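You operate a simulated robot arm through the tools that you are given. There is no shell and no other tool. Be economical: measure what you need, move in short steps, check, and stop when the job is done.

The job below is to be done with a simulated two-armed robot. You get a single attempt, and the scene is never put back.

TASK
Leave the white egg out in the egg bowl and put the egg tray in the fridge.
Fine: bowl up on the top first; the other egg stays in the tray; middle shelf; fridge shut; no egg cracked.

Only the result counts: the job must be done as asked and must still hold three seconds after the hand-in. Knocking over, shifting, dropping, spilling or breaking anything else fails it.

THE ROBOT
Two 7-joint arms with two-finger parallel grippers on one trunk, on a base that drives. Base frame: it is fixed to the floor where the robot stands at the start and does not move with it; the origin is under the middle of the robot, x ahead of it, y to its left, z up. Lengths are in cm, angles in rad, forces in N, time in s.
The left shoulder is at the start at [5, 16.8, 108.2], the right one opposite. With the tool pointing down near the work surface each hand reaches from about 10 to 50 cm from the robot's upright axis, wherever it stands, measured 20 degrees to its own side. Places, roughly: top of the dish stand [60, 10, 80]; fridge door [-10, -70, 60]; middle shelf of the fridge [-10, -100, 60]. Payload 1.57 kg a hand.
Tool frame (each hand has its own): the origin (TCP) lies between the finger pads and is the grasp point; the fingertips stand 3 cm ahead of it; z points along the fingers, y is the line along which they close. The gripper opens to 8 cm. The fingers are 1.7 cm wide and 1.2 cm thick; the gripper's body (4 by 8.2 cm) begins 8 cm behind the TCP.
Orientation is told as [roll, pitch, yaw] about the base's x, y, z axes, in that order, counted from this pose: with the fingers straight down and closing along the base's y, the tool's x points along the base's -x, its y along +y and its z along -z.

THE INTERFACE
- The arms move only by the tool apply_moves. It takes "left_commands", "right_commands" or both (then of equal length, played together; a hand with none holds still); each is a list of rows, each an object of numbers (a shift or turn left out is 0, a gripper value left out holds the last): "x", "y", "z": the shift along the tool's x, y, z in units of 150 mm (1.0 is 150 mm); "wx", "wy", "wz": the turn, a rotation vector about the tool's x, y, z in units of 45 degrees (1.0 is 45 degrees). In form: [{"x": .., "y": .., "z": .., "wx": .., "wy": .., "wz": ..}, ...]. A call has 1 to 8 rows; each row is the pose to reach, as a shift and turn from the pose commanded when the call began, along the tool's axes at that moment. "left_fingers" and "right_fingers" are, for a hand that has rows, the gripper command, from -1 (fully open) to 1 (shut), values between in proportion, set as the call begins (left out, the last holds). A call with a number of a shift or a turn outside -1 to 1 is refused whole. A row lasts 0.2 s, in which the tool goes at most 5 cm and 0.15 rad; a call with a longer step from one row to the next is refused whole, and so is a gripper value outside its range. Where a pose cannot be reached the arm comes as near as it can. A force on the tool above 40 N (or 10 N above the force at the start of the call, whichever is more), or a blocked arm, ends the call early, and 0.2 s more pass. The fingers move at their own pace (about 4.5 cm/s each) and stop on an object; they squeeze with about 40 N. The grip force told is the motor's: it shows also when the fingers shut on nothing. Time passes only in rows, and 0.2 s behind the last, so rows that repeat a pose let the fingers close. It gives the time, the measured TCP pose, the force on the tool (base axes), the opening and the grip force at its end, in the units of the frame above (readings bear some noise), and new pictures: "show" is both (left out), scene, wrist or none (wrist: the cameras of the hands that moved).
- Cameras (640 x 400 px; columns grow to the right, rows downward): "scene" is now at [9.15, -6.39, 127.73]; the picture's right is [-0.78, -0.62, 0.00], its down [-0.44, 0.56, -0.70] and it looks along [0.44, -0.55, -0.71] (base axes); focal length 214 px, centre (320, 200). "left" rides on the left gripper at [7.2, 0.7, -12.2] in its tool frame; the picture's right is [-0.09, 1.00, 0.00], its down [-0.84, -0.08, -0.54] and it looks along [-0.54, -0.05, 0.84] (tool axes); focal length 238 px, centre (320, 200). "right" rides on the right gripper at [7.2, -0.7, -12.2] in its tool frame; the picture's right is [0.09, 1.00, 0.00], its down [-0.84, 0.08, -0.54] and it looks along [-0.54, 0.05, 0.84] (tool axes); focal length 238 px, centre (320, 200). There is no depth. A picture from a camera that has moved, and an enlarged one, comes with that camera's place and axes in the base frame and with its lens.
- move_column(by): slides the trunk up (or, below 0, down) by that many cm; the arms and the scene camera ride with it, the base frame stays. It gives what a move gives, with no picture.
- base_move(legs): drives the robot by 1 to 6 legs, each [ahead, left, turn to the left] in cm, cm and rad, along the robot's own axes; the way and the turn of a leg run together, so that a leg with both is an arc; at most 150 cm and 3.142 rad a leg. The arms and the cameras ride along, it lands a little off, and it stops where it bumps. It gives what a move gives, and a new picture of the scene camera.
- aim_head(pan, tilt): turns the head with the scene camera to pan (to the left, within 1.396 rad either way) and tilt (down, from -0.506 to 1.204), counted from straight ahead of the robot. It gives what a move gives, and a new picture of the scene camera.
- close_up(camera, box): a new picture of the part [left, top, right, bottom] of that camera's present view, enlarged. The clock stands still meanwhile.
- hand_in(): hands the job in; it is judged then, once.

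Go step by step. Nothing tells you exact positions but the pictures and the camera data: compare them with the known pose of the tool, close in by small moves and look again before you grip or let go. The budget is 120 turns and 170 pictures, counting those below and the enlarged ones. Unless the task says otherwise, let go and move clear before handing in, and close with one line.

The tools are called by a JSON object that holds its "method" and its "body". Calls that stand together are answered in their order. apply_moves: Moves the arms, as the interface text tells. Its arguments: {"type":"object","properties":{"left_commands":{"type":"array"},"left_fingers":{"type":"number"},"right_commands":{"type":"array"},"right_fingers":{"type":"number"},"show":{"type":"string","enum":["both","scene","wrist","none"]}},"required":[]} The other tools are called the same way: move_column (by) slides the trunk up or down; base_move (legs) drives the base; aim_head (pan, tilt) turns the head that bears the scene camera; close_up (camera, box) takes an enlarged picture of a part of a camera's view; hand_in () hands the job in.

At the start:

```text
time: 0.0
left_ee_pos: [40.91, -1.94, 115.65]
left_orientation: [0.001, 0.0, 0.003]
left_contact_force: [-0.5, -0.2, 0.2]
left_finger_gap: 8.0
left_grasp_force: 0.1
right_ee_pos: [26.79, -31.24, 111.02]
right_orientation: [0.0, -0.003, -0.002]
right_contact_force: [0.5, -0.1, -0.1]
right_finger_gap: 8.01
right_grasp_force: 0.0
trunk travel left (down, up): [-25.0, 19.3]
robot x, y, heading: [0.08, -0.13, 0.002]
head pan, tilt: [-0.902, 0.789]
```

scene: 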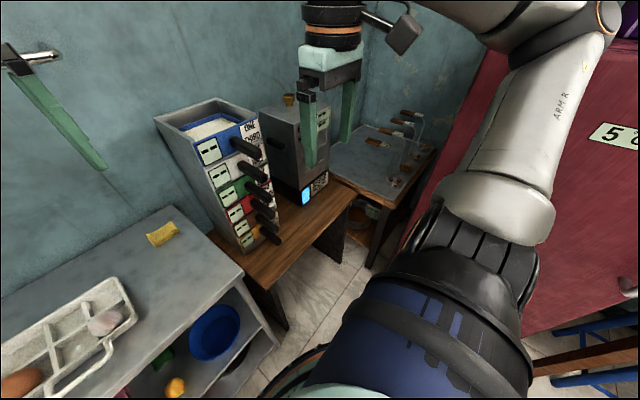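
right: 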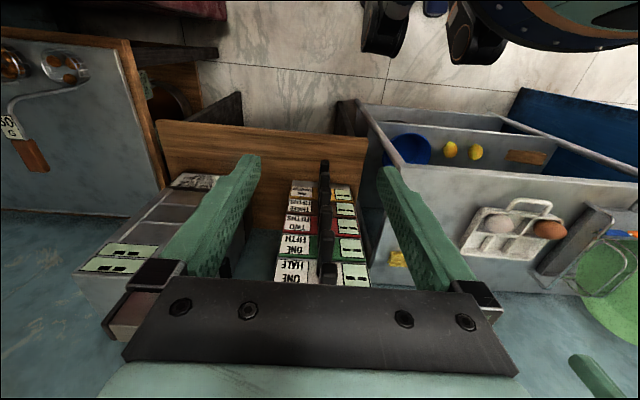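
left: 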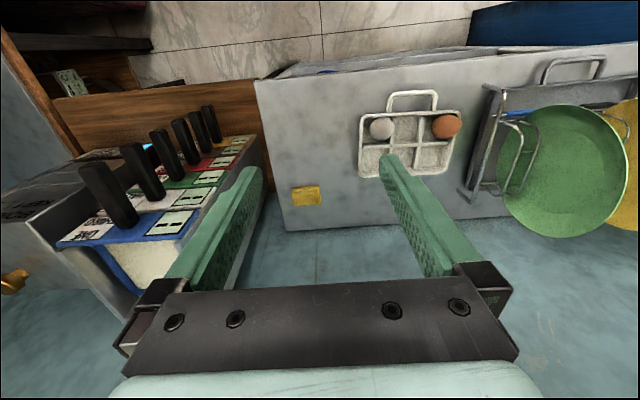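

I see the egg tray (a white and a brown egg) on the dish stand's top, a blue bowl on a shelf below, and the red fridge to the right. I'll look around with the head first.

{"method": "aim_head", "body": {"pan": 0.1, "tilt": 0.8}}

{"method": "aim_head", "body": {"pan": -1.39, "tilt": 0.5}}

```text
time: 1.3
left_ee_pos: [40.93, -1.93, 115.54]
left_orientation: [0.001, 0.0, 0.0]
left_contact_force: [0.1, 0.1, -0.3]
left_finger_gap: 8.01
left_grasp_force: 0.1
right_ee_pos: [26.71, -31.09, 111.06]
right_orientation: [0.0, 0.001, -0.003]
right_contact_force: [0.9, 0.1, 0.7]
right_finger_gap: 7.99
right_grasp_force: 0.0
trunk travel left (down, up): [-25.0, 19.3]
robot x, y, heading: [0.37, 0.1, -0.002]
head pan, tilt: [0.099, 0.799]
camera scene: at [12.15, 0.78, 127.65], right [0.1, -1.0, 0.0], down [-0.71, -0.07, -0.7], along [0.69, 0.07, -0.72], focal length 214 px, centre (320, 200)
```

scene: 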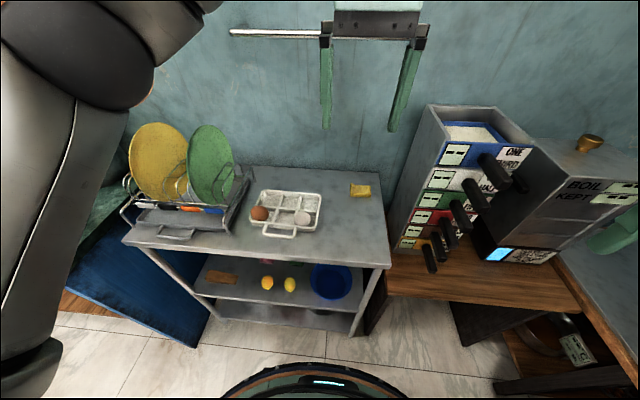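

```text
time: 2.9
left_ee_pos: [41.18, -1.96, 115.52]
left_orientation: [0.0, 0.0, 0.002]
left_contact_force: [-0.2, -0.6, 0.4]
left_finger_gap: 7.99
left_grasp_force: 0.0
right_ee_pos: [26.71, -31.31, 110.95]
right_orientation: [0.0, 0.0, -0.003]
right_contact_force: [-0.2, -0.4, -0.3]
right_finger_gap: 7.99
right_grasp_force: 0.1
trunk travel left (down, up): [-25.0, 19.3]
robot x, y, heading: [-0.03, 0.28, -0.002]
head pan, tilt: [-1.389, 0.499]
camera scene: at [5.77, -8.97, 130.25], right [-0.98, -0.18, 0.0], down [-0.09, 0.47, -0.88], along [0.16, -0.86, -0.48], focal length 214 px, centre (320, 200)
```

scene: 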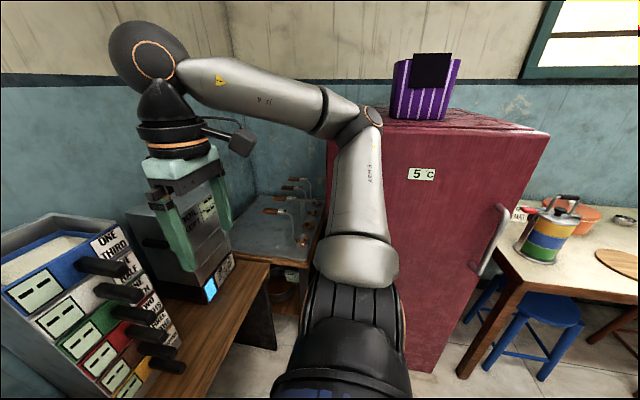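

The handle side of the fridge is on its right (−x). I now look closely at the stand, the tray and the bowl.

{"method": "aim_head", "body": {"pan": 0.1, "tilt": 0.95}}

{"method": "close_up", "body": {"camera": "scene", "box": [180, 120, 420, 270]}}

{"method": "close_up", "body": {"camera": "left", "box": [260, 60, 500, 210]}}

```text
time: 4.5
left_ee_pos: [41.1, -1.85, 115.56]
left_orientation: [-0.002, 0.0, 0.001]
left_contact_force: [0.3, 0.9, -0.5]
left_finger_gap: 8.0
left_grasp_force: 0.0
right_ee_pos: [26.72, -31.23, 110.89]
right_orientation: [-0.002, 0.001, -0.003]
right_contact_force: [0.7, 0.2, 0.7]
right_finger_gap: 8.0
right_grasp_force: 0.2
trunk travel left (down, up): [-25.0, 19.3]
robot x, y, heading: [0.06, -0.12, 0.007]
head pan, tilt: [0.099, 0.949]
camera scene: at [11.36, 0.7, 126.5], right [0.1, -1.0, 0.0], down [-0.81, -0.08, -0.58], along [0.58, 0.06, -0.81], focal length 214 px, centre (320, 200)
```

scene: 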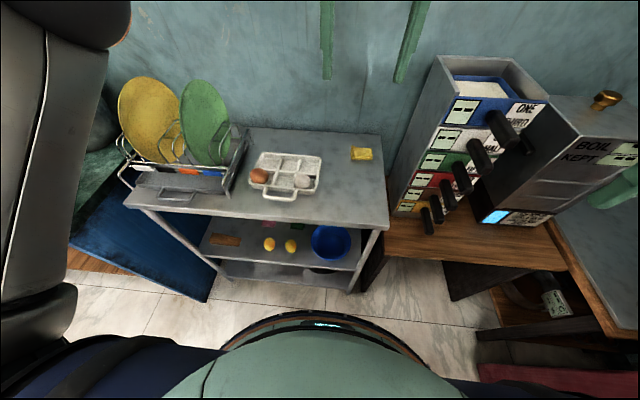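

```text
2.67 times, centred on (300, 195) of scene
camera zoom: at [11.36, 0.7, 126.5], right [0.1, -1.0, 0.0], down [-0.81, -0.08, -0.58], along [0.58, 0.06, -0.81], focal length 572 px, centre (373, 213)
```

zoom: 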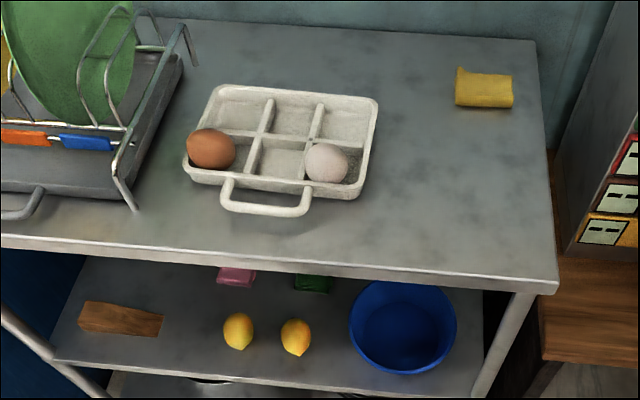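

```text
2.67 times, centred on (380, 135) of left
camera zoom: at [33.86, -1.2, 127.72], right [0.09, 1.0, 0.0], down [0.84, -0.08, 0.54], along [0.54, -0.05, -0.84], focal length 636 px, centre (160, 373)
```

zoom: 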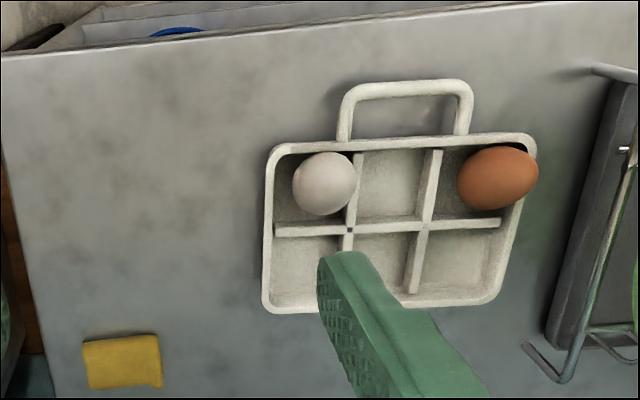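

The blue bowl stands on the shelf below the top, with its rim close to the front edge. I back off a little and lower the trunk for a better look under the top.

{"method": "base_move", "body": {"legs": [[-15, 0, 0]]}}

{"method": "move_column", "body": {"by": -12}}

{"method": "aim_head", "body": {"pan": 0.1, "tilt": 0.75}}

{"method": "close_up", "body": {"camera": "scene", "box": [180, 160, 420, 310]}}

```text
time: 5.8
left_ee_pos: [26.1, -2.0, 115.59]
left_orientation: [0.0, 0.0, -0.002]
left_contact_force: [0.0, 0.2, 0.0]
left_finger_gap: 7.97
left_grasp_force: 0.1
right_ee_pos: [11.79, -31.21, 111.08]
right_orientation: [-0.001, -0.001, -0.002]
right_contact_force: [-0.6, -0.2, -0.4]
right_finger_gap: 7.98
right_grasp_force: 0.1
trunk travel left (down, up): [-25.0, 19.3]
robot x, y, heading: [-15.0, -0.06, -0.001]
head pan, tilt: [0.099, 0.949]
camera scene: at [-3.66, 0.7, 126.51], right [0.1, -1.0, 0.0], down [-0.81, -0.08, -0.58], along [0.58, 0.06, -0.81], focal length 214 px, centre (320, 200)
```

scene: 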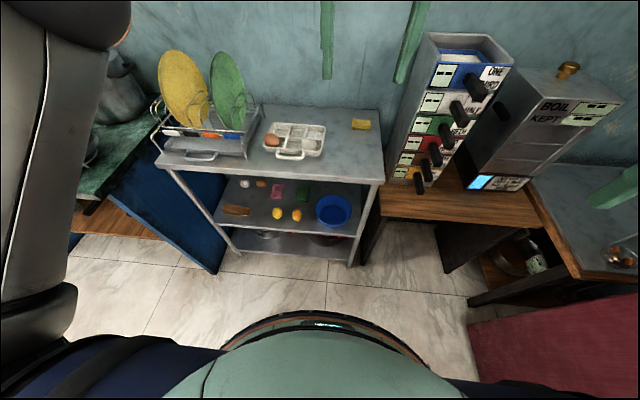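

```text
time: 7.3
left_ee_pos: [26.06, -1.86, 103.58]
left_orientation: [-0.002, 0.0, -0.001]
left_contact_force: [0.4, 0.4, -0.2]
left_finger_gap: 8.0
left_grasp_force: 0.0
right_ee_pos: [11.69, -31.25, 98.9]
right_orientation: [0.0, 0.0, -0.003]
right_contact_force: [0.3, 0.3, -0.2]
right_finger_gap: 7.98
right_grasp_force: 0.1
trunk travel left (down, up): [-13.0, 31.3]
robot x, y, heading: [-14.84, 0.4, 0.002]
head pan, tilt: [0.099, 0.949]
```

```text
time: 8.1
left_ee_pos: [26.19, -1.96, 103.51]
left_orientation: [0.0, 0.0, -0.001]
left_contact_force: [-1.3, 0.2, 0.7]
left_finger_gap: 7.98
left_grasp_force: 0.0
right_ee_pos: [11.8, -31.2, 98.93]
right_orientation: [0.0, 0.0, -0.001]
right_contact_force: [0.3, 0.6, 0.0]
right_finger_gap: 8.01
right_grasp_force: 0.1
trunk travel left (down, up): [-13.0, 31.3]
robot x, y, heading: [-15.17, 0.12, -0.0]
head pan, tilt: [0.099, 0.75]
camera scene: at [-2.58, 0.8, 116.05], right [0.1, -1.0, 0.0], down [-0.68, -0.07, -0.73], along [0.73, 0.07, -0.68], focal length 214 px, centre (320, 200)
```

scene: 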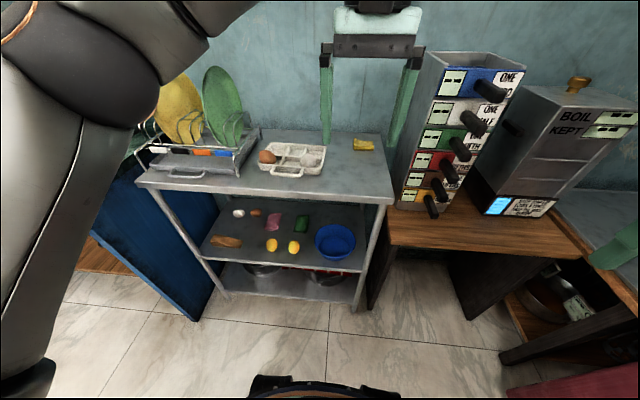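

```text
2.67 times, centred on (300, 235) of scene
camera zoom: at [-2.58, 0.8, 116.05], right [0.1, -1.0, 0.0], down [-0.68, -0.07, -0.73], along [0.73, 0.07, -0.68], focal length 572 px, centre (373, 107)
```

zoom: 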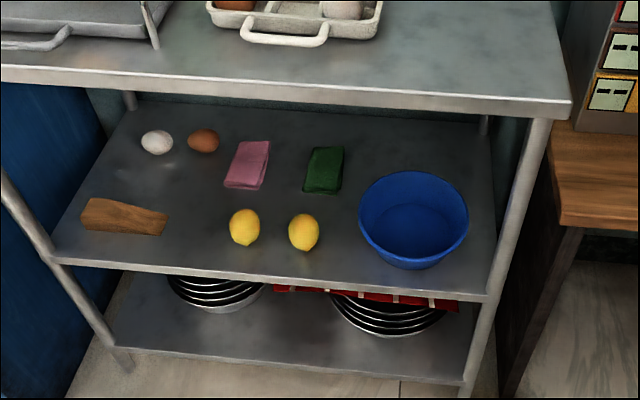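

Two decoy eggs lie on the shelf, but the egg to take is the white one in the tray. The bowl's rim is at about z 51, centred near (45.7, 0), 15 cm across. I turn the left hand so that it closes across the front rim.

{"method": "apply_moves", "body": {"left_commands": [{"wz": 0.17}, {"wz": 0.34}, {"wz": 0.5}, {"wz": 0.67}, {"wz": 0.84}, {"wz": 1.0}], "show": "none"}}

{"method": "apply_moves", "body": {"left_commands": [{"wz": 0.17}, {"wz": 0.34}, {"wz": 0.5}, {"wz": 0.67}, {"wz": 0.84}, {"wz": 1.0}], "show": "none"}}

{"method": "apply_moves", "body": {"left_commands": [{"wx": -0.17}, {"wx": -0.34}, {"wx": -0.5}, {"wx": -0.67}], "show": "scene"}}

```text
time: 9.4
left_ee_pos: [26.19, -1.88, 103.55]
left_orientation: [0.0, -0.001, -0.787]
left_contact_force: [-0.7, -0.2, -0.2]
left_finger_gap: 7.99
left_grasp_force: 0.1
right_ee_pos: [11.68, -31.19, 98.9]
right_orientation: [0.002, 0.001, -0.002]
right_contact_force: [-0.3, 0.2, 0.4]
right_finger_gap: 8.0
right_grasp_force: 0.1
trunk travel left (down, up): [-13.0, 31.3]
robot x, y, heading: [-14.98, 0.14, -0.001]
head pan, tilt: [0.099, 0.75]
```

```text
time: 10.8
left_ee_pos: [26.11, -1.91, 103.64]
left_orientation: [0.0, -0.001, -1.572]
left_contact_force: [-0.5, 0.0, 0.0]
left_finger_gap: 8.01
left_grasp_force: 0.1
right_ee_pos: [11.77, -31.16, 98.92]
right_orientation: [-0.001, 0.0, -0.002]
right_contact_force: [0.3, 0.4, 0.3]
right_finger_gap: 7.98
right_grasp_force: 0.1
trunk travel left (down, up): [-13.0, 31.3]
robot x, y, heading: [-14.98, 0.03, 0.005]
head pan, tilt: [0.099, 0.75]
```

```text
time: 11.8
left_ee_pos: [26.1, -1.92, 103.59]
left_orientation: [0.53, -0.003, -1.569]
left_contact_force: [0.7, -0.1, -0.3]
left_finger_gap: 7.99
left_grasp_force: 0.0
right_ee_pos: [11.69, -31.23, 99.02]
right_orientation: [0.0, -0.002, -0.003]
right_contact_force: [-0.8, 0.1, 0.6]
right_finger_gap: 7.99
right_grasp_force: 0.1
trunk travel left (down, up): [-13.0, 31.3]
robot x, y, heading: [-15.1, -0.04, -0.003]
head pan, tilt: [0.099, 0.75]
camera scene: at [-2.58, 0.8, 116.05], right [0.1, -1.0, 0.0], down [-0.68, -0.07, -0.73], along [0.73, 0.07, -0.68], focal length 214 px, centre (320, 200)
```

scene: 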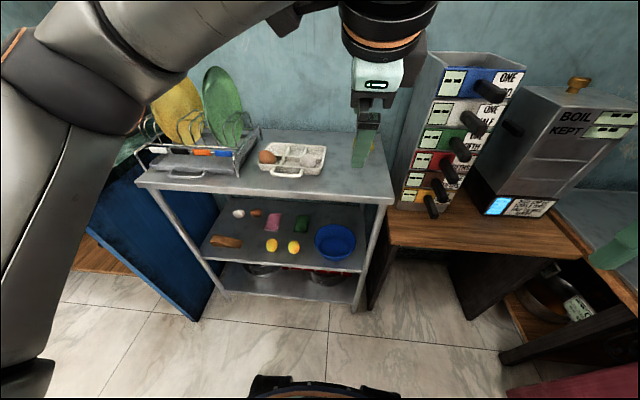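

The hand is turned and tilted along the bowl wall. I lower it in front of the stand.

{"method": "apply_moves", "body": {"left_commands": [{"x": 0.011, "y": -0.125, "z": 0.195}, {"x": 0.021, "y": -0.25, "z": 0.39}, {"x": 0.032, "y": -0.375, "z": 0.585}, {"x": 0.042, "y": -0.5, "z": 0.778}], "show": "none"}}

{"method": "apply_moves", "body": {"left_commands": [{"x": 0.011, "y": -0.125, "z": 0.195}, {"x": 0.021, "y": -0.25, "z": 0.39}, {"x": 0.032, "y": -0.375, "z": 0.585}, {"x": 0.042, "y": -0.5, "z": 0.778}], "show": "none"}}

{"method": "apply_moves", "body": {"left_commands": [{"x": 0.011, "y": -0.125, "z": 0.195}, {"x": 0.021, "y": -0.25, "z": 0.39}, {"x": 0.032, "y": -0.375, "z": 0.585}, {"x": 0.042, "y": -0.5, "z": 0.778}], "show": "both"}}

```text
time: 12.8
left_ee_pos: [25.59, -1.32, 89.89]
left_orientation: [0.528, -0.001, -1.572]
left_contact_force: [0.3, 0.4, -0.1]
left_finger_gap: 8.0
left_grasp_force: 0.0
right_ee_pos: [11.69, -31.17, 99.03]
right_orientation: [-0.001, 0.001, -0.002]
right_contact_force: [-1.0, 0.2, 0.2]
right_finger_gap: 8.01
right_grasp_force: 0.0
trunk travel left (down, up): [-13.0, 31.3]
robot x, y, heading: [-14.82, 0.3, 0.004]
head pan, tilt: [0.099, 0.75]
```

```text
time: 13.8
left_ee_pos: [24.92, -0.52, 75.83]
left_orientation: [0.526, -0.001, -1.571]
left_contact_force: [-0.1, -0.4, -0.4]
left_finger_gap: 7.99
left_grasp_force: 0.0
right_ee_pos: [11.68, -31.13, 99.0]
right_orientation: [0.001, -0.001, -0.002]
right_contact_force: [0.7, 0.1, 0.3]
right_finger_gap: 7.98
right_grasp_force: 0.0
trunk travel left (down, up): [-13.0, 31.3]
robot x, y, heading: [-15.12, -0.14, 0.0]
head pan, tilt: [0.099, 0.75]
```

```text
time: 14.8
left_ee_pos: [24.23, 0.1, 61.96]
left_orientation: [0.528, -0.001, -1.571]
left_contact_force: [-0.3, -0.3, 0.2]
left_finger_gap: 8.02
left_grasp_force: 0.1
right_ee_pos: [11.81, -31.17, 99.01]
right_orientation: [0.001, 0.0, -0.001]
right_contact_force: [0.6, -0.9, -0.1]
right_finger_gap: 7.98
right_grasp_force: 0.1
trunk travel left (down, up): [-13.0, 31.3]
robot x, y, heading: [-15.04, 0.15, 0.004]
head pan, tilt: [0.099, 0.75]
camera scene: at [-2.58, 0.8, 116.06], right [0.1, -1.0, 0.0], down [-0.68, -0.07, -0.73], along [0.73, 0.07, -0.68], focal length 214 px, centre (320, 200)
camera left: at [18.7, 7.31, 72.79], right [0.86, -0.09, 0.5], down [-0.34, -0.84, 0.43], along [0.38, -0.54, -0.75], focal length 238 px, centre (320, 200)
```

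scene: 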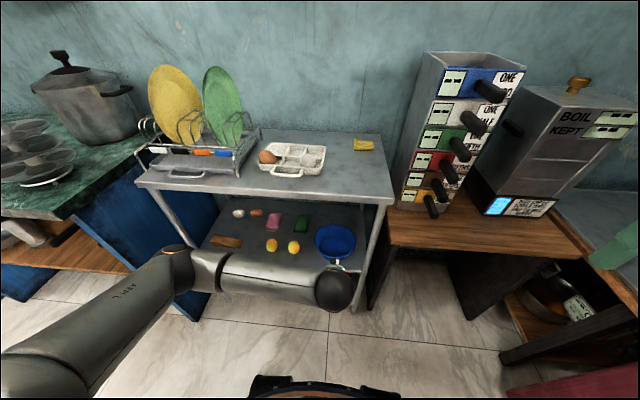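
left: 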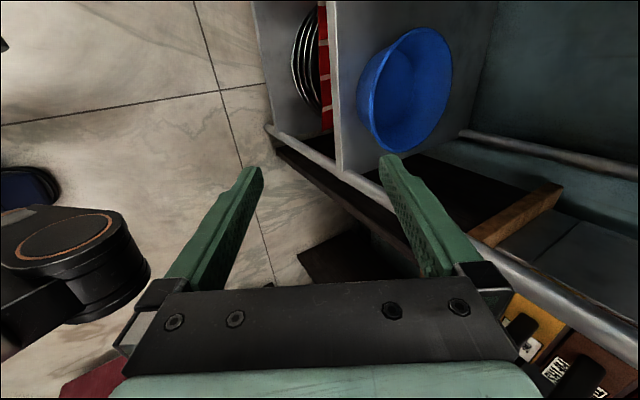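

The bowl shows in the wrist view, but I need a sharper estimate of its rim. I enlarge that part.

{"method": "close_up", "body": {"camera": "left", "box": [300, 10, 500, 170]}}

{"method": "close_up", "body": {"camera": "scene", "box": [290, 190, 390, 290]}}

```text
2.50 times, centred on (400, 90) of left
camera zoom: at [18.7, 7.31, 72.79], right [0.86, -0.09, 0.5], down [-0.34, -0.84, 0.43], along [0.38, -0.54, -0.75], focal length 596 px, centre (120, 475)
```

zoom: 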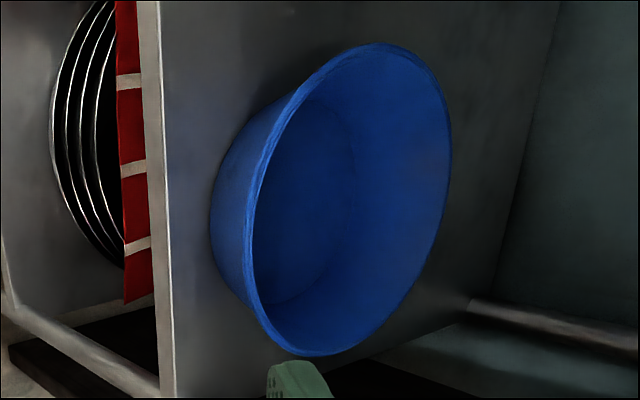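

```text
4.00 times, centred on (340, 240) of scene
camera zoom: at [-2.58, 0.8, 116.06], right [0.1, -1.0, 0.0], down [-0.68, -0.07, -0.73], along [0.73, 0.07, -0.68], focal length 858 px, centre (240, 40)
```

zoom: 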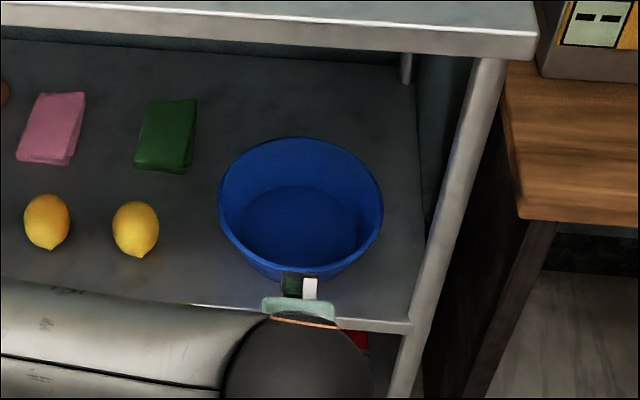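

Both views put the rim at z≈49, with the front of it at about x 39.6, y 0.2. I move to 6 cm short of it along the finger line.

{"method": "apply_moves", "body": {"left_commands": [{"y": 0.114, "z": 0.216}, {"y": 0.228, "z": 0.432}, {"y": 0.342, "z": 0.648}, {"y": 0.456, "z": 0.863}], "show": "both"}}

{"method": "close_up", "body": {"camera": "left", "box": [240, 40, 480, 190]}}

```text
time: 15.8
left_ee_pos: [36.5, -0.32, 54.28]
left_orientation: [0.525, -0.002, -1.57]
left_contact_force: [0.0, 0.7, -0.2]
left_finger_gap: 8.0
left_grasp_force: 0.1
right_ee_pos: [11.87, -31.2, 98.99]
right_orientation: [0.0, 0.002, -0.001]
right_contact_force: [-1.0, -0.7, -0.4]
right_finger_gap: 8.0
right_grasp_force: 0.1
trunk travel left (down, up): [-13.0, 31.3]
robot x, y, heading: [-15.0, 0.27, -0.002]
head pan, tilt: [0.099, 0.75]
camera scene: at [-2.58, 0.8, 116.05], right [0.1, -1.0, 0.0], down [-0.68, -0.07, -0.73], along [0.73, 0.07, -0.68], focal length 214 px, centre (320, 200)
camera left: at [31.03, 7.05, 65.1], right [0.86, -0.09, 0.5], down [-0.34, -0.84, 0.43], along [0.38, -0.54, -0.75], focal length 238 px, centre (320, 200)
```

scene: 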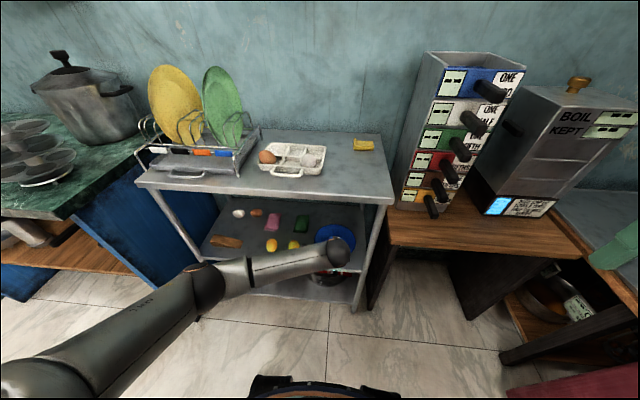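
left: 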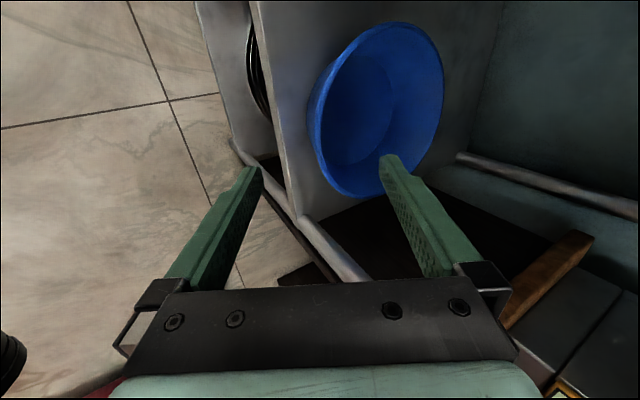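

```text
2.67 times, centred on (360, 115) of left
camera zoom: at [31.03, 7.05, 65.1], right [0.86, -0.09, 0.5], down [-0.34, -0.84, 0.43], along [0.38, -0.54, -0.75], focal length 636 px, centre (213, 427)
```

zoom: 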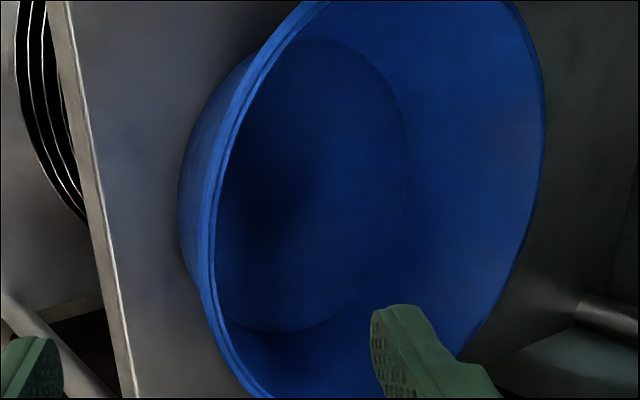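

The wrist view agrees: front rim near (39.7, 0.5, 49). I narrow the gripper to 5 cm and go in so that the pads overlap the rim by about 2 cm.

{"method": "apply_moves", "body": {"left_commands": [{"x": 0.01}, {"x": 0.02, "z": 0.0}, {"x": 0.03, "z": 0.13}, {"x": 0.03, "z": 0.26}, {"x": 0.03, "y": 0.007, "z": 0.39}], "left_fingers": -0.25, "show": "wrist"}}

{"method": "close_up", "body": {"camera": "left", "box": [200, 60, 440, 210]}}

```text
time: 17.1
left_ee_pos: [39.58, 0.4, 49.27]
left_orientation: [0.525, 0.0, -1.571]
left_contact_force: [-0.6, 0.1, 0.3]
left_finger_gap: 4.99
left_grasp_force: 0.1
right_ee_pos: [11.85, -31.2, 98.9]
right_orientation: [-0.001, -0.001, -0.002]
right_contact_force: [-0.8, 0.5, 0.1]
right_finger_gap: 7.98
right_grasp_force: 0.0
trunk travel left (down, up): [-13.0, 31.3]
robot x, y, heading: [-14.81, -0.1, -0.001]
head pan, tilt: [0.099, 0.75]
camera left: at [34.08, 7.68, 60.03], right [0.86, -0.09, 0.5], down [-0.34, -0.84, 0.43], along [0.38, -0.54, -0.75], focal length 238 px, centre (320, 200)
```

left: 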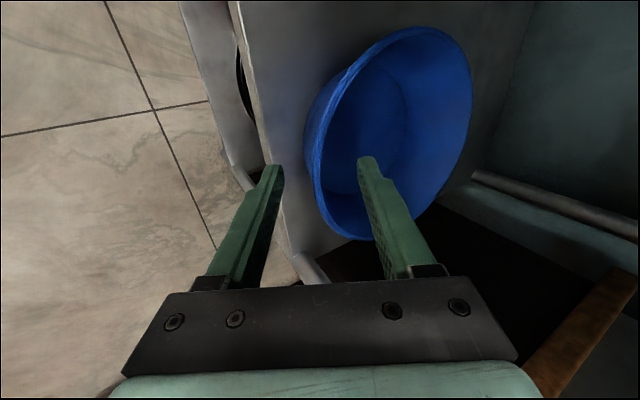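

```text
2.67 times, centred on (320, 135) of left
camera zoom: at [34.08, 7.68, 60.03], right [0.86, -0.09, 0.5], down [-0.34, -0.84, 0.43], along [0.38, -0.54, -0.75], focal length 636 px, centre (320, 373)
```

zoom: 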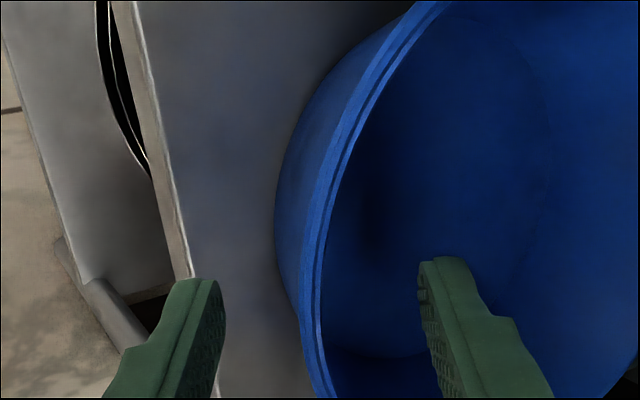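

The rim runs between the fingers, at about pad depth. I close and check the grip.

{"method": "apply_moves", "body": {"left_commands": [{}, {}, {}, {}, {}], "left_fingers": 1, "show": "wrist"}}

```text
time: 18.2
left_ee_pos: [39.53, 0.5, 49.04]
left_orientation: [0.526, 0.0, -1.569]
left_contact_force: [0.2, -0.9, -0.6]
left_finger_gap: 0.19
left_grasp_force: 23.9
right_ee_pos: [11.69, -31.17, 98.93]
right_orientation: [0.002, 0.0, -0.003]
right_contact_force: [-0.3, 0.0, -0.3]
right_finger_gap: 8.01
right_grasp_force: 0.1
trunk travel left (down, up): [-13.0, 31.3]
robot x, y, heading: [-14.77, 0.18, -0.007]
head pan, tilt: [0.099, 0.75]
camera left: at [34.07, 7.69, 60.03], right [0.86, -0.09, 0.5], down [-0.34, -0.84, 0.43], along [0.38, -0.54, -0.75], focal length 238 px, centre (320, 200)
```

left: 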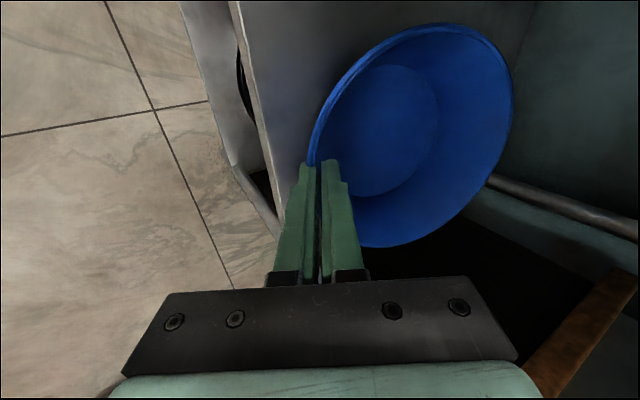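

The rim is gripped (0.19 cm gap). I lift 4 cm and check from both cameras.

{"method": "apply_moves", "body": {"left_commands": [{"y": 0.033, "z": -0.058}, {"y": 0.067, "z": -0.115}, {"y": 0.1, "z": -0.173}, {"y": 0.133, "z": -0.231}], "show": "wrist"}}

{"method": "close_up", "body": {"camera": "scene", "box": [270, 190, 390, 290]}}

```text
time: 19.2
left_ee_pos: [39.64, 0.51, 53.29]
left_orientation: [0.525, 0.0, -1.572]
left_contact_force: [-0.9, -0.2, -0.3]
left_finger_gap: 0.2
left_grasp_force: 23.1
right_ee_pos: [11.71, -31.13, 98.9]
right_orientation: [0.0, -0.001, -0.002]
right_contact_force: [0.3, 0.3, 1.1]
right_finger_gap: 7.99
right_grasp_force: 0.1
trunk travel left (down, up): [-13.0, 31.3]
robot x, y, heading: [-15.03, -0.03, -0.004]
head pan, tilt: [0.099, 0.75]
camera left: at [34.16, 7.67, 64.1], right [0.86, -0.09, 0.5], down [-0.34, -0.84, 0.43], along [0.38, -0.54, -0.75], focal length 238 px, centre (320, 200)
```

left: 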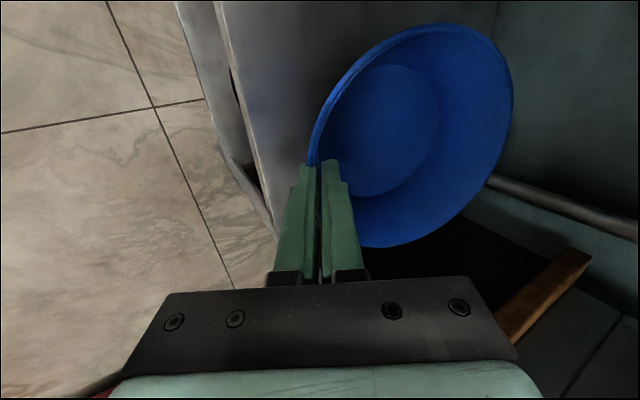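

```text
4.00 times, centred on (330, 240) of scene
camera zoom: at [-2.58, 0.8, 116.05], right [0.1, -1.0, 0.0], down [-0.68, -0.07, -0.73], along [0.73, 0.07, -0.68], focal length 858 px, centre (280, 40)
```

zoom: 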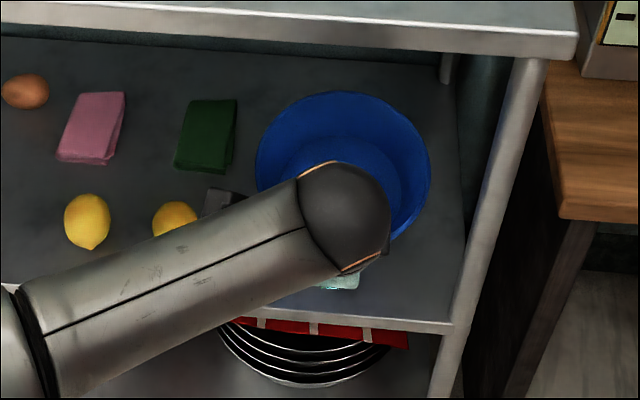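

The bowl is lifted, tilted slightly far-side-up. I pull it straight out from under the top.

{"method": "apply_moves", "body": {"left_commands": [{"y": -0.144, "z": -0.083}, {"y": -0.289, "z": -0.167}, {"y": -0.433, "z": -0.25}, {"y": -0.577, "z": -0.333}], "show": "none"}}

{"method": "apply_moves", "body": {"left_commands": [{"y": -0.144, "z": -0.083}, {"y": -0.289, "z": -0.167}, {"y": -0.433, "z": -0.25}, {"y": -0.577, "z": -0.333}, {"y": -0.635, "z": -0.367}], "show": "both"}}

```text
time: 20.2
left_ee_pos: [29.72, 0.57, 53.15]
left_orientation: [0.528, 0.0, -1.57]
left_contact_force: [0.5, 0.0, -0.3]
left_finger_gap: 0.17
left_grasp_force: 23.3
right_ee_pos: [11.76, -31.11, 98.92]
right_orientation: [0.001, -0.001, 0.0]
right_contact_force: [0.2, -0.4, 0.7]
right_finger_gap: 8.0
right_grasp_force: 0.0
trunk travel left (down, up): [-13.0, 31.3]
robot x, y, heading: [-15.0, -0.11, 0.001]
head pan, tilt: [0.099, 0.75]
```

```text
time: 21.4
left_ee_pos: [18.51, 0.33, 53.22]
left_orientation: [0.525, 0.001, -1.572]
left_contact_force: [0.0, -0.8, 0.8]
left_finger_gap: 0.18
left_grasp_force: 23.8
right_ee_pos: [11.78, -31.17, 98.91]
right_orientation: [-0.002, 0.001, -0.001]
right_contact_force: [0.2, 0.3, -0.2]
right_finger_gap: 8.01
right_grasp_force: 0.1
trunk travel left (down, up): [-13.0, 31.3]
robot x, y, heading: [-15.28, 0.27, 0.005]
head pan, tilt: [0.099, 0.75]
camera scene: at [-2.58, 0.8, 116.05], right [0.1, -1.0, 0.0], down [-0.68, -0.07, -0.73], along [0.73, 0.07, -0.68], focal length 214 px, centre (320, 200)
camera left: at [12.97, 7.6, 64.1], right [0.86, -0.09, 0.5], down [-0.34, -0.84, 0.43], along [0.38, -0.54, -0.75], focal length 238 px, centre (320, 200)
```

scene: 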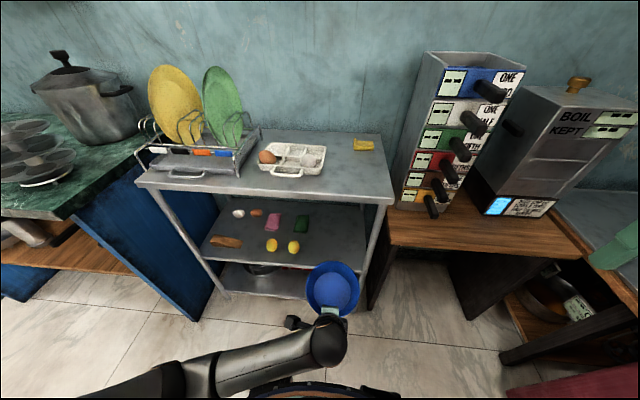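
left: 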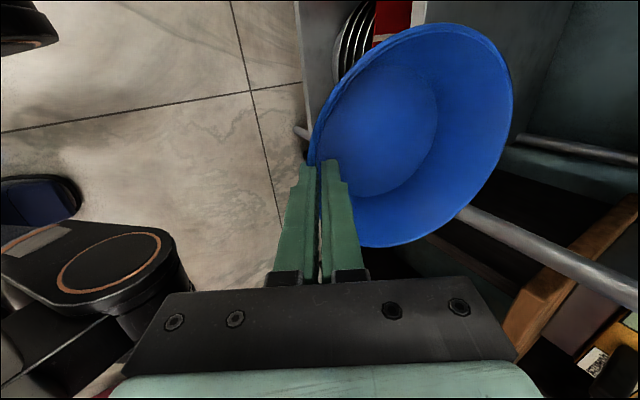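

The bowl is clear of the stand. I raise the trunk, then the arm.

{"method": "move_column", "body": {"by": 25}}

{"method": "apply_moves", "body": {"left_commands": [{"y": 0.125, "z": -0.2165}, {"y": 0.25, "z": -0.433}, {"y": 0.375, "z": -0.65}, {"y": 0.5, "z": -0.866}], "show": "both"}}

```text
time: 24.0
left_ee_pos: [18.62, 0.38, 78.24]
left_orientation: [0.525, 0.0, -1.57]
left_contact_force: [-0.1, 0.1, -0.3]
left_finger_gap: 0.19
left_grasp_force: 23.2
right_ee_pos: [11.75, -31.17, 123.92]
right_orientation: [0.001, -0.002, -0.004]
right_contact_force: [0.1, 0.5, 0.5]
right_finger_gap: 8.0
right_grasp_force: 0.2
trunk travel left (down, up): [-38.0, 6.3]
robot x, y, heading: [-14.72, -0.06, 0.001]
head pan, tilt: [0.099, 0.75]
```

```text
time: 25.2
left_ee_pos: [24.07, 7.75, 93.28]
left_orientation: [0.653, 0.201, -1.48]
left_contact_force: [-0.2, 0.4, -0.7]
left_finger_gap: 0.18
left_grasp_force: 24.1
right_ee_pos: [11.71, -31.21, 123.88]
right_orientation: [-0.001, 0.0, -0.002]
right_contact_force: [-0.4, 0.0, -0.8]
right_finger_gap: 7.99
right_grasp_force: 0.0
trunk travel left (down, up): [-38.0, 6.3]
robot x, y, heading: [-15.21, -0.29, -0.003]
head pan, tilt: [0.099, 0.75]
stopped in row 4 (left hand): the arm was blocked; the commanded pose is now the measured one
camera scene: at [-2.57, 0.77, 141.05], right [0.1, -1.0, 0.0], down [-0.68, -0.07, -0.73], along [0.73, 0.07, -0.68], focal length 214 px, centre (320, 200)
camera left: at [16.64, 12.21, 104.54], right [0.81, -0.14, 0.57], down [-0.31, -0.93, 0.21], along [0.5, -0.35, -0.79], focal length 238 px, centre (320, 200)
```

scene: 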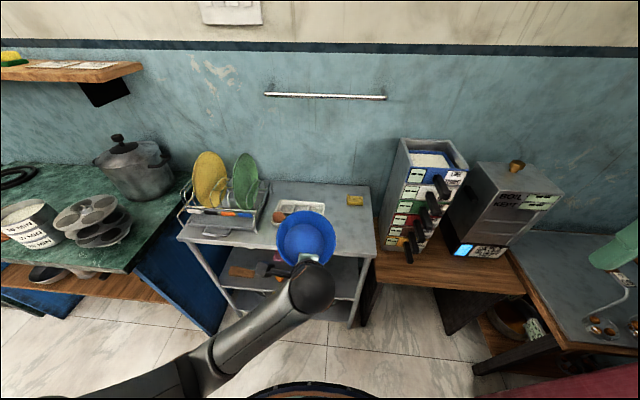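
left: 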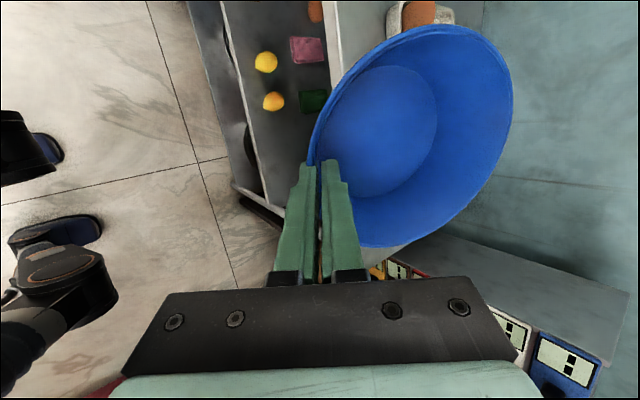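

The arm hit its own limit close to the body, so the hand has skewed a bit, but it still holds the bowl. I move it forward and to the right while turning it back so the bowl is level.

{"method": "apply_moves", "body": {"left_commands": [{"x": -0.2, "y": 0.125, "z": 0.02, "wx": 0.079, "wy": -0.069, "wz": -0.008}, {"x": -0.4, "y": 0.25, "z": 0.04, "wx": 0.158, "wy": -0.137, "wz": -0.016}, {"x": -0.6, "y": 0.375, "z": 0.07, "wx": 0.237, "wy": -0.206, "wz": -0.024}, {"x": -0.805, "y": 0.5, "z": 0.1, "wx": 0.317, "wy": -0.275, "wz": -0.032}], "show": "both"}}

```text
time: 26.1
left_ee_pos: [26.72, 6.39, 84.5]
left_orientation: [0.292, 0.202, -1.5]
left_contact_force: [-1.4, 0.3, 2.4]
left_finger_gap: 0.61
left_grasp_force: 25.9
right_ee_pos: [11.79, -31.18, 123.9]
right_orientation: [0.0, 0.001, -0.001]
right_contact_force: [-0.4, -0.5, -0.5]
right_finger_gap: 8.01
right_grasp_force: 0.0
trunk travel left (down, up): [-38.0, 6.3]
robot x, y, heading: [-15.08, -0.26, -0.003]
head pan, tilt: [0.099, 0.75]
stopped in row 4 (left hand): the arm was blocked; the commanded pose is now the measured one
camera scene: at [-2.62, 0.84, 141.06], right [0.1, -1.0, 0.0], down [-0.68, -0.07, -0.73], along [0.73, 0.07, -0.68], focal length 214 px, centre (320, 200)
camera left: at [23.47, 10.82, 97.59], right [0.96, -0.08, 0.26], down [-0.16, -0.93, 0.32], along [0.22, -0.35, -0.91], focal length 238 px, centre (320, 200)
```

scene: 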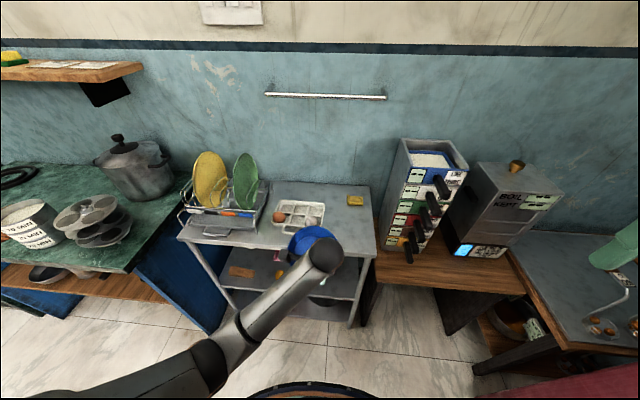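
left: 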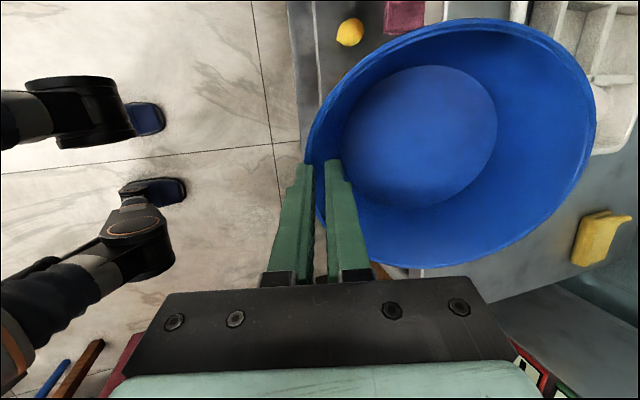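

The hand sank and the bowl is likely resting on the stand's edge. I lift the trunk to clear it, then look.

{"method": "move_column", "body": {"by": 6.2}}

{"method": "close_up", "body": {"camera": "scene", "box": [220, 160, 460, 310]}}

{"method": "close_up", "body": {"camera": "left", "box": [0, 0, 640, 400]}}

```text
time: 27.1
left_ee_pos: [26.65, 6.42, 90.78]
left_orientation: [0.292, 0.203, -1.501]
left_contact_force: [0.0, -0.1, -0.1]
left_finger_gap: 0.18
left_grasp_force: 23.7
right_ee_pos: [11.75, -31.21, 130.18]
right_orientation: [0.001, 0.002, -0.002]
right_contact_force: [-0.1, -0.2, 0.9]
right_finger_gap: 7.99
right_grasp_force: 0.1
trunk travel left (down, up): [-44.2, 0.1]
robot x, y, heading: [-14.61, 0.29, 0.001]
head pan, tilt: [0.099, 0.75]
```

```text
2.67 times, centred on (340, 235) of scene
camera zoom: at [-2.56, 0.81, 147.25], right [0.1, -1.0, 0.0], down [-0.68, -0.07, -0.73], along [0.73, 0.07, -0.68], focal length 572 px, centre (267, 107)
```

zoom: 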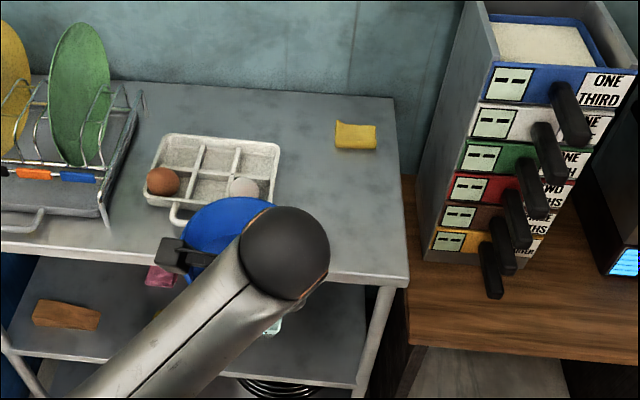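

```text
1.00 times, centred on (320, 200) of left
camera zoom: at [23.52, 10.79, 103.75], right [0.96, -0.08, 0.26], down [-0.16, -0.93, 0.32], along [0.22, -0.35, -0.91], focal length 238 px, centre (320, 200)
```

zoom: 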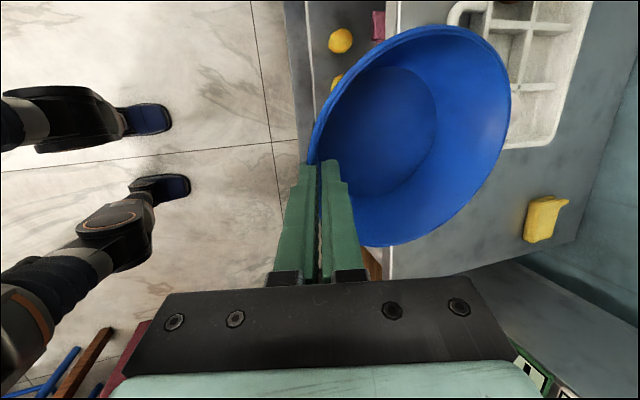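

The bowl is free again and its grip is unchanged. I use the base to shift it right, away from the tray.

{"method": "base_move", "body": {"legs": [[0, -10.5, 0]]}}

{"method": "apply_moves", "body": {"left_commands": [{"z": -0.07}, {"z": -0.13}, {"z": -0.2}], "show": "wrist"}}

```text
time: 28.2
left_ee_pos: [26.73, -4.16, 90.77]
left_orientation: [0.288, 0.203, -1.499]
left_contact_force: [-0.1, -0.2, -0.5]
left_finger_gap: 0.18
left_grasp_force: 22.8
right_ee_pos: [11.82, -41.62, 130.12]
right_orientation: [-0.002, 0.001, 0.0]
right_contact_force: [0.0, -0.5, 0.4]
right_finger_gap: 7.99
right_grasp_force: 0.0
trunk travel left (down, up): [-44.2, 0.1]
robot x, y, heading: [-15.03, -10.38, 0.002]
head pan, tilt: [0.099, 0.75]
camera scene: at [-2.57, -9.71, 147.25], right [0.1, -0.99, 0.0], down [-0.68, -0.07, -0.73], along [0.73, 0.07, -0.68], focal length 214 px, centre (320, 200)
```

scene: 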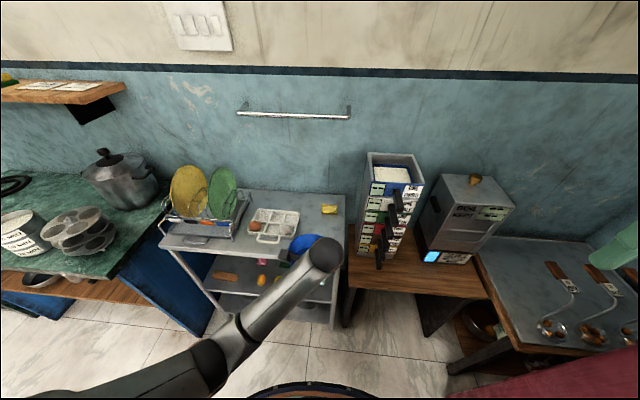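

```text
time: 29.2
left_ee_pos: [27.28, 3.35, 91.89]
left_orientation: [0.327, 0.368, -1.432]
left_contact_force: [0.4, -0.6, -0.6]
left_finger_gap: 0.19
left_grasp_force: 23.5
right_ee_pos: [11.94, -41.74, 130.19]
right_orientation: [0.0, 0.0, 0.001]
right_contact_force: [0.4, 0.3, -0.7]
right_finger_gap: 7.98
right_grasp_force: 0.0
trunk travel left (down, up): [-44.2, 0.1]
robot x, y, heading: [-14.8, -10.3, 0.006]
head pan, tilt: [0.099, 0.75]
stopped in row 3 (left hand): the arm was blocked; the commanded pose is now the measured one
camera left: at [23.6, 5.35, 105.4], right [0.96, -0.07, 0.26], down [-0.11, -0.98, 0.15], along [0.25, -0.18, -0.95], focal length 238 px, centre (320, 200)
```

left: 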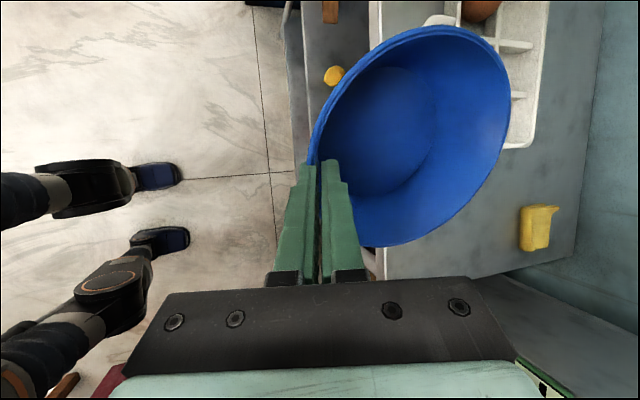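

A joint limit keeps this arm from rising here, so I want to retreat and re-extend it forward. First I check the floor behind me.

{"method": "aim_head", "body": {"pan": 1.39, "tilt": 0.5}}

{"method": "aim_head", "body": {"pan": -1.39, "tilt": 0.5}}

```text
time: 30.6
left_ee_pos: [27.28, 3.4, 91.94]
left_orientation: [0.326, 0.368, -1.43]
left_contact_force: [-0.7, 0.9, 0.3]
left_finger_gap: 0.18
left_grasp_force: 23.7
right_ee_pos: [11.85, -41.6, 130.27]
right_orientation: [0.001, -0.001, 0.002]
right_contact_force: [0.4, 0.1, -0.5]
right_finger_gap: 7.99
right_grasp_force: 0.2
trunk travel left (down, up): [-44.2, 0.1]
robot x, y, heading: [-15.15, -10.14, -0.001]
head pan, tilt: [1.389, 0.499]
camera scene: at [-9.18, -1.48, 149.45], right [0.98, -0.18, 0.0], down [-0.09, -0.47, -0.88], along [0.16, 0.86, -0.48], focal length 214 px, centre (320, 200)
```

scene: 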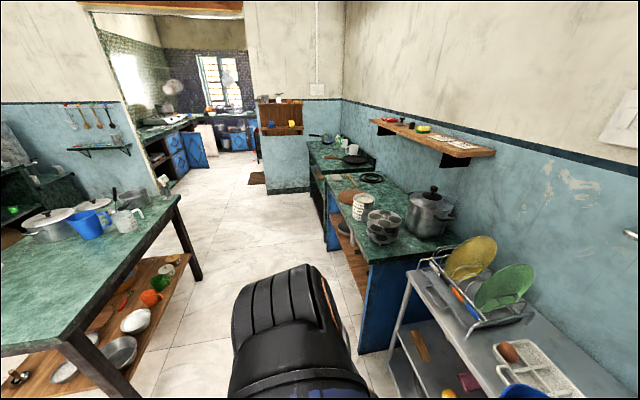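

```text
time: 33.1
left_ee_pos: [27.36, 3.36, 91.96]
left_orientation: [0.327, 0.369, -1.429]
left_contact_force: [0.3, -0.4, -1.3]
left_finger_gap: 0.18
left_grasp_force: 23.1
right_ee_pos: [11.96, -41.57, 130.24]
right_orientation: [-0.001, 0.001, 0.001]
right_contact_force: [-0.8, -0.1, -0.4]
right_finger_gap: 8.0
right_grasp_force: 0.0
trunk travel left (down, up): [-44.2, 0.1]
robot x, y, heading: [-15.02, -10.33, -0.003]
head pan, tilt: [-1.389, 0.499]
camera scene: at [-9.15, -19.38, 149.45], right [-0.98, -0.18, 0.0], down [-0.09, 0.47, -0.88], along [0.16, -0.86, -0.48], focal length 214 px, centre (320, 200)
```

scene: 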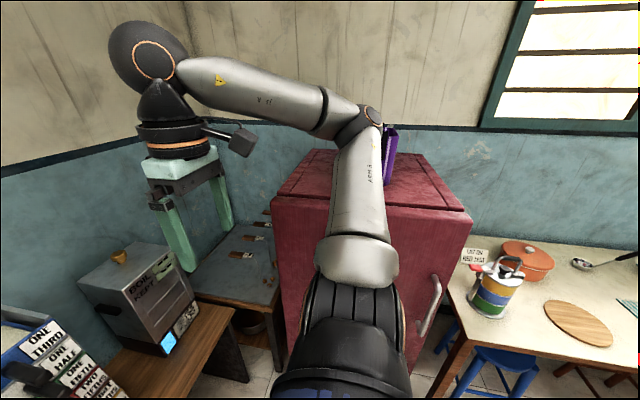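

There is free floor for a short way behind me. I back off 22 cm and then re-extend the arm lower and further forward.

{"method": "base_move", "body": {"legs": [[-22, 0, 0]]}}

```text
time: 34.8
left_ee_pos: [5.54, 3.2, 92.02]
left_orientation: [0.327, 0.368, -1.431]
left_contact_force: [-0.7, -0.1, 0.1]
left_finger_gap: 0.18
left_grasp_force: 23.8
right_ee_pos: [-9.87, -41.64, 130.26]
right_orientation: [0.0, 0.001, 0.001]
right_contact_force: [-0.6, -0.8, 1.0]
right_finger_gap: 8.0
right_grasp_force: 0.0
trunk travel left (down, up): [-44.2, 0.1]
robot x, y, heading: [-36.55, -10.63, 0.002]
head pan, tilt: [-1.389, 0.499]
camera scene: at [-30.92, -19.41, 149.45], right [-0.98, -0.18, 0.0], down [-0.09, 0.47, -0.88], along [0.16, -0.86, -0.48], focal length 214 px, centre (320, 200)
```

scene: 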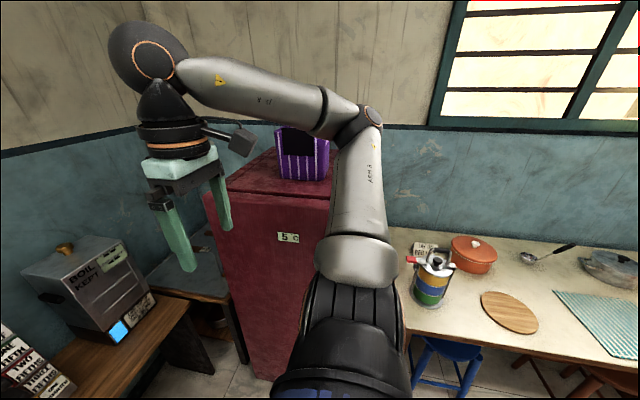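

I lower the arm while turning the hand back to its proper pose.

{"method": "apply_moves", "body": {"left_commands": [{"x": -0.137, "y": 0.008, "z": 0.153, "wx": -0.071, "wy": -0.125, "wz": -0.009}, {"x": -0.274, "y": 0.016, "z": 0.306, "wx": -0.142, "wy": -0.25, "wz": -0.017}, {"x": -0.41, "y": 0.025, "z": 0.46, "wx": -0.212, "wy": -0.375, "wz": -0.026}, {"x": -0.547, "y": 0.033, "z": 0.613, "wx": -0.283, "wy": -0.499, "wz": -0.035}], "show": "none"}}

{"method": "aim_head", "body": {"pan": 0.1, "tilt": 0.75}}

```text
time: 35.8
left_ee_pos: [9.6, -0.84, 80.93]
left_orientation: [0.526, -0.002, -1.569]
left_contact_force: [0.8, -0.7, -0.4]
left_finger_gap: 0.18
left_grasp_force: 23.3
right_ee_pos: [-9.81, -41.48, 130.17]
right_orientation: [0.001, 0.001, 0.0]
right_contact_force: [-0.4, -0.2, 0.5]
right_finger_gap: 7.99
right_grasp_force: 0.2
trunk travel left (down, up): [-44.2, 0.1]
robot x, y, heading: [-36.4, -10.68, -0.004]
head pan, tilt: [-1.389, 0.499]
```

```text
time: 37.4
left_ee_pos: [9.58, -0.8, 81.1]
left_orientation: [0.526, -0.001, -1.569]
left_contact_force: [1.1, 0.0, 0.7]
left_finger_gap: 0.19
left_grasp_force: 23.0
right_ee_pos: [-9.8, -41.51, 130.14]
right_orientation: [0.0, 0.0, 0.002]
right_contact_force: [-0.1, 0.5, 0.0]
right_finger_gap: 7.99
right_grasp_force: 0.1
trunk travel left (down, up): [-44.2, 0.1]
robot x, y, heading: [-36.95, -10.41, 0.005]
head pan, tilt: [0.099, 0.75]
camera scene: at [-24.24, -9.64, 147.25], right [0.1, -0.99, 0.0], down [-0.68, -0.07, -0.73], along [0.73, 0.07, -0.68], focal length 214 px, centre (320, 200)
```

scene: 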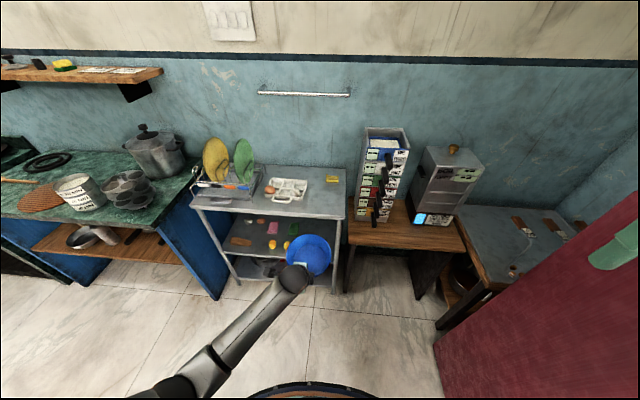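

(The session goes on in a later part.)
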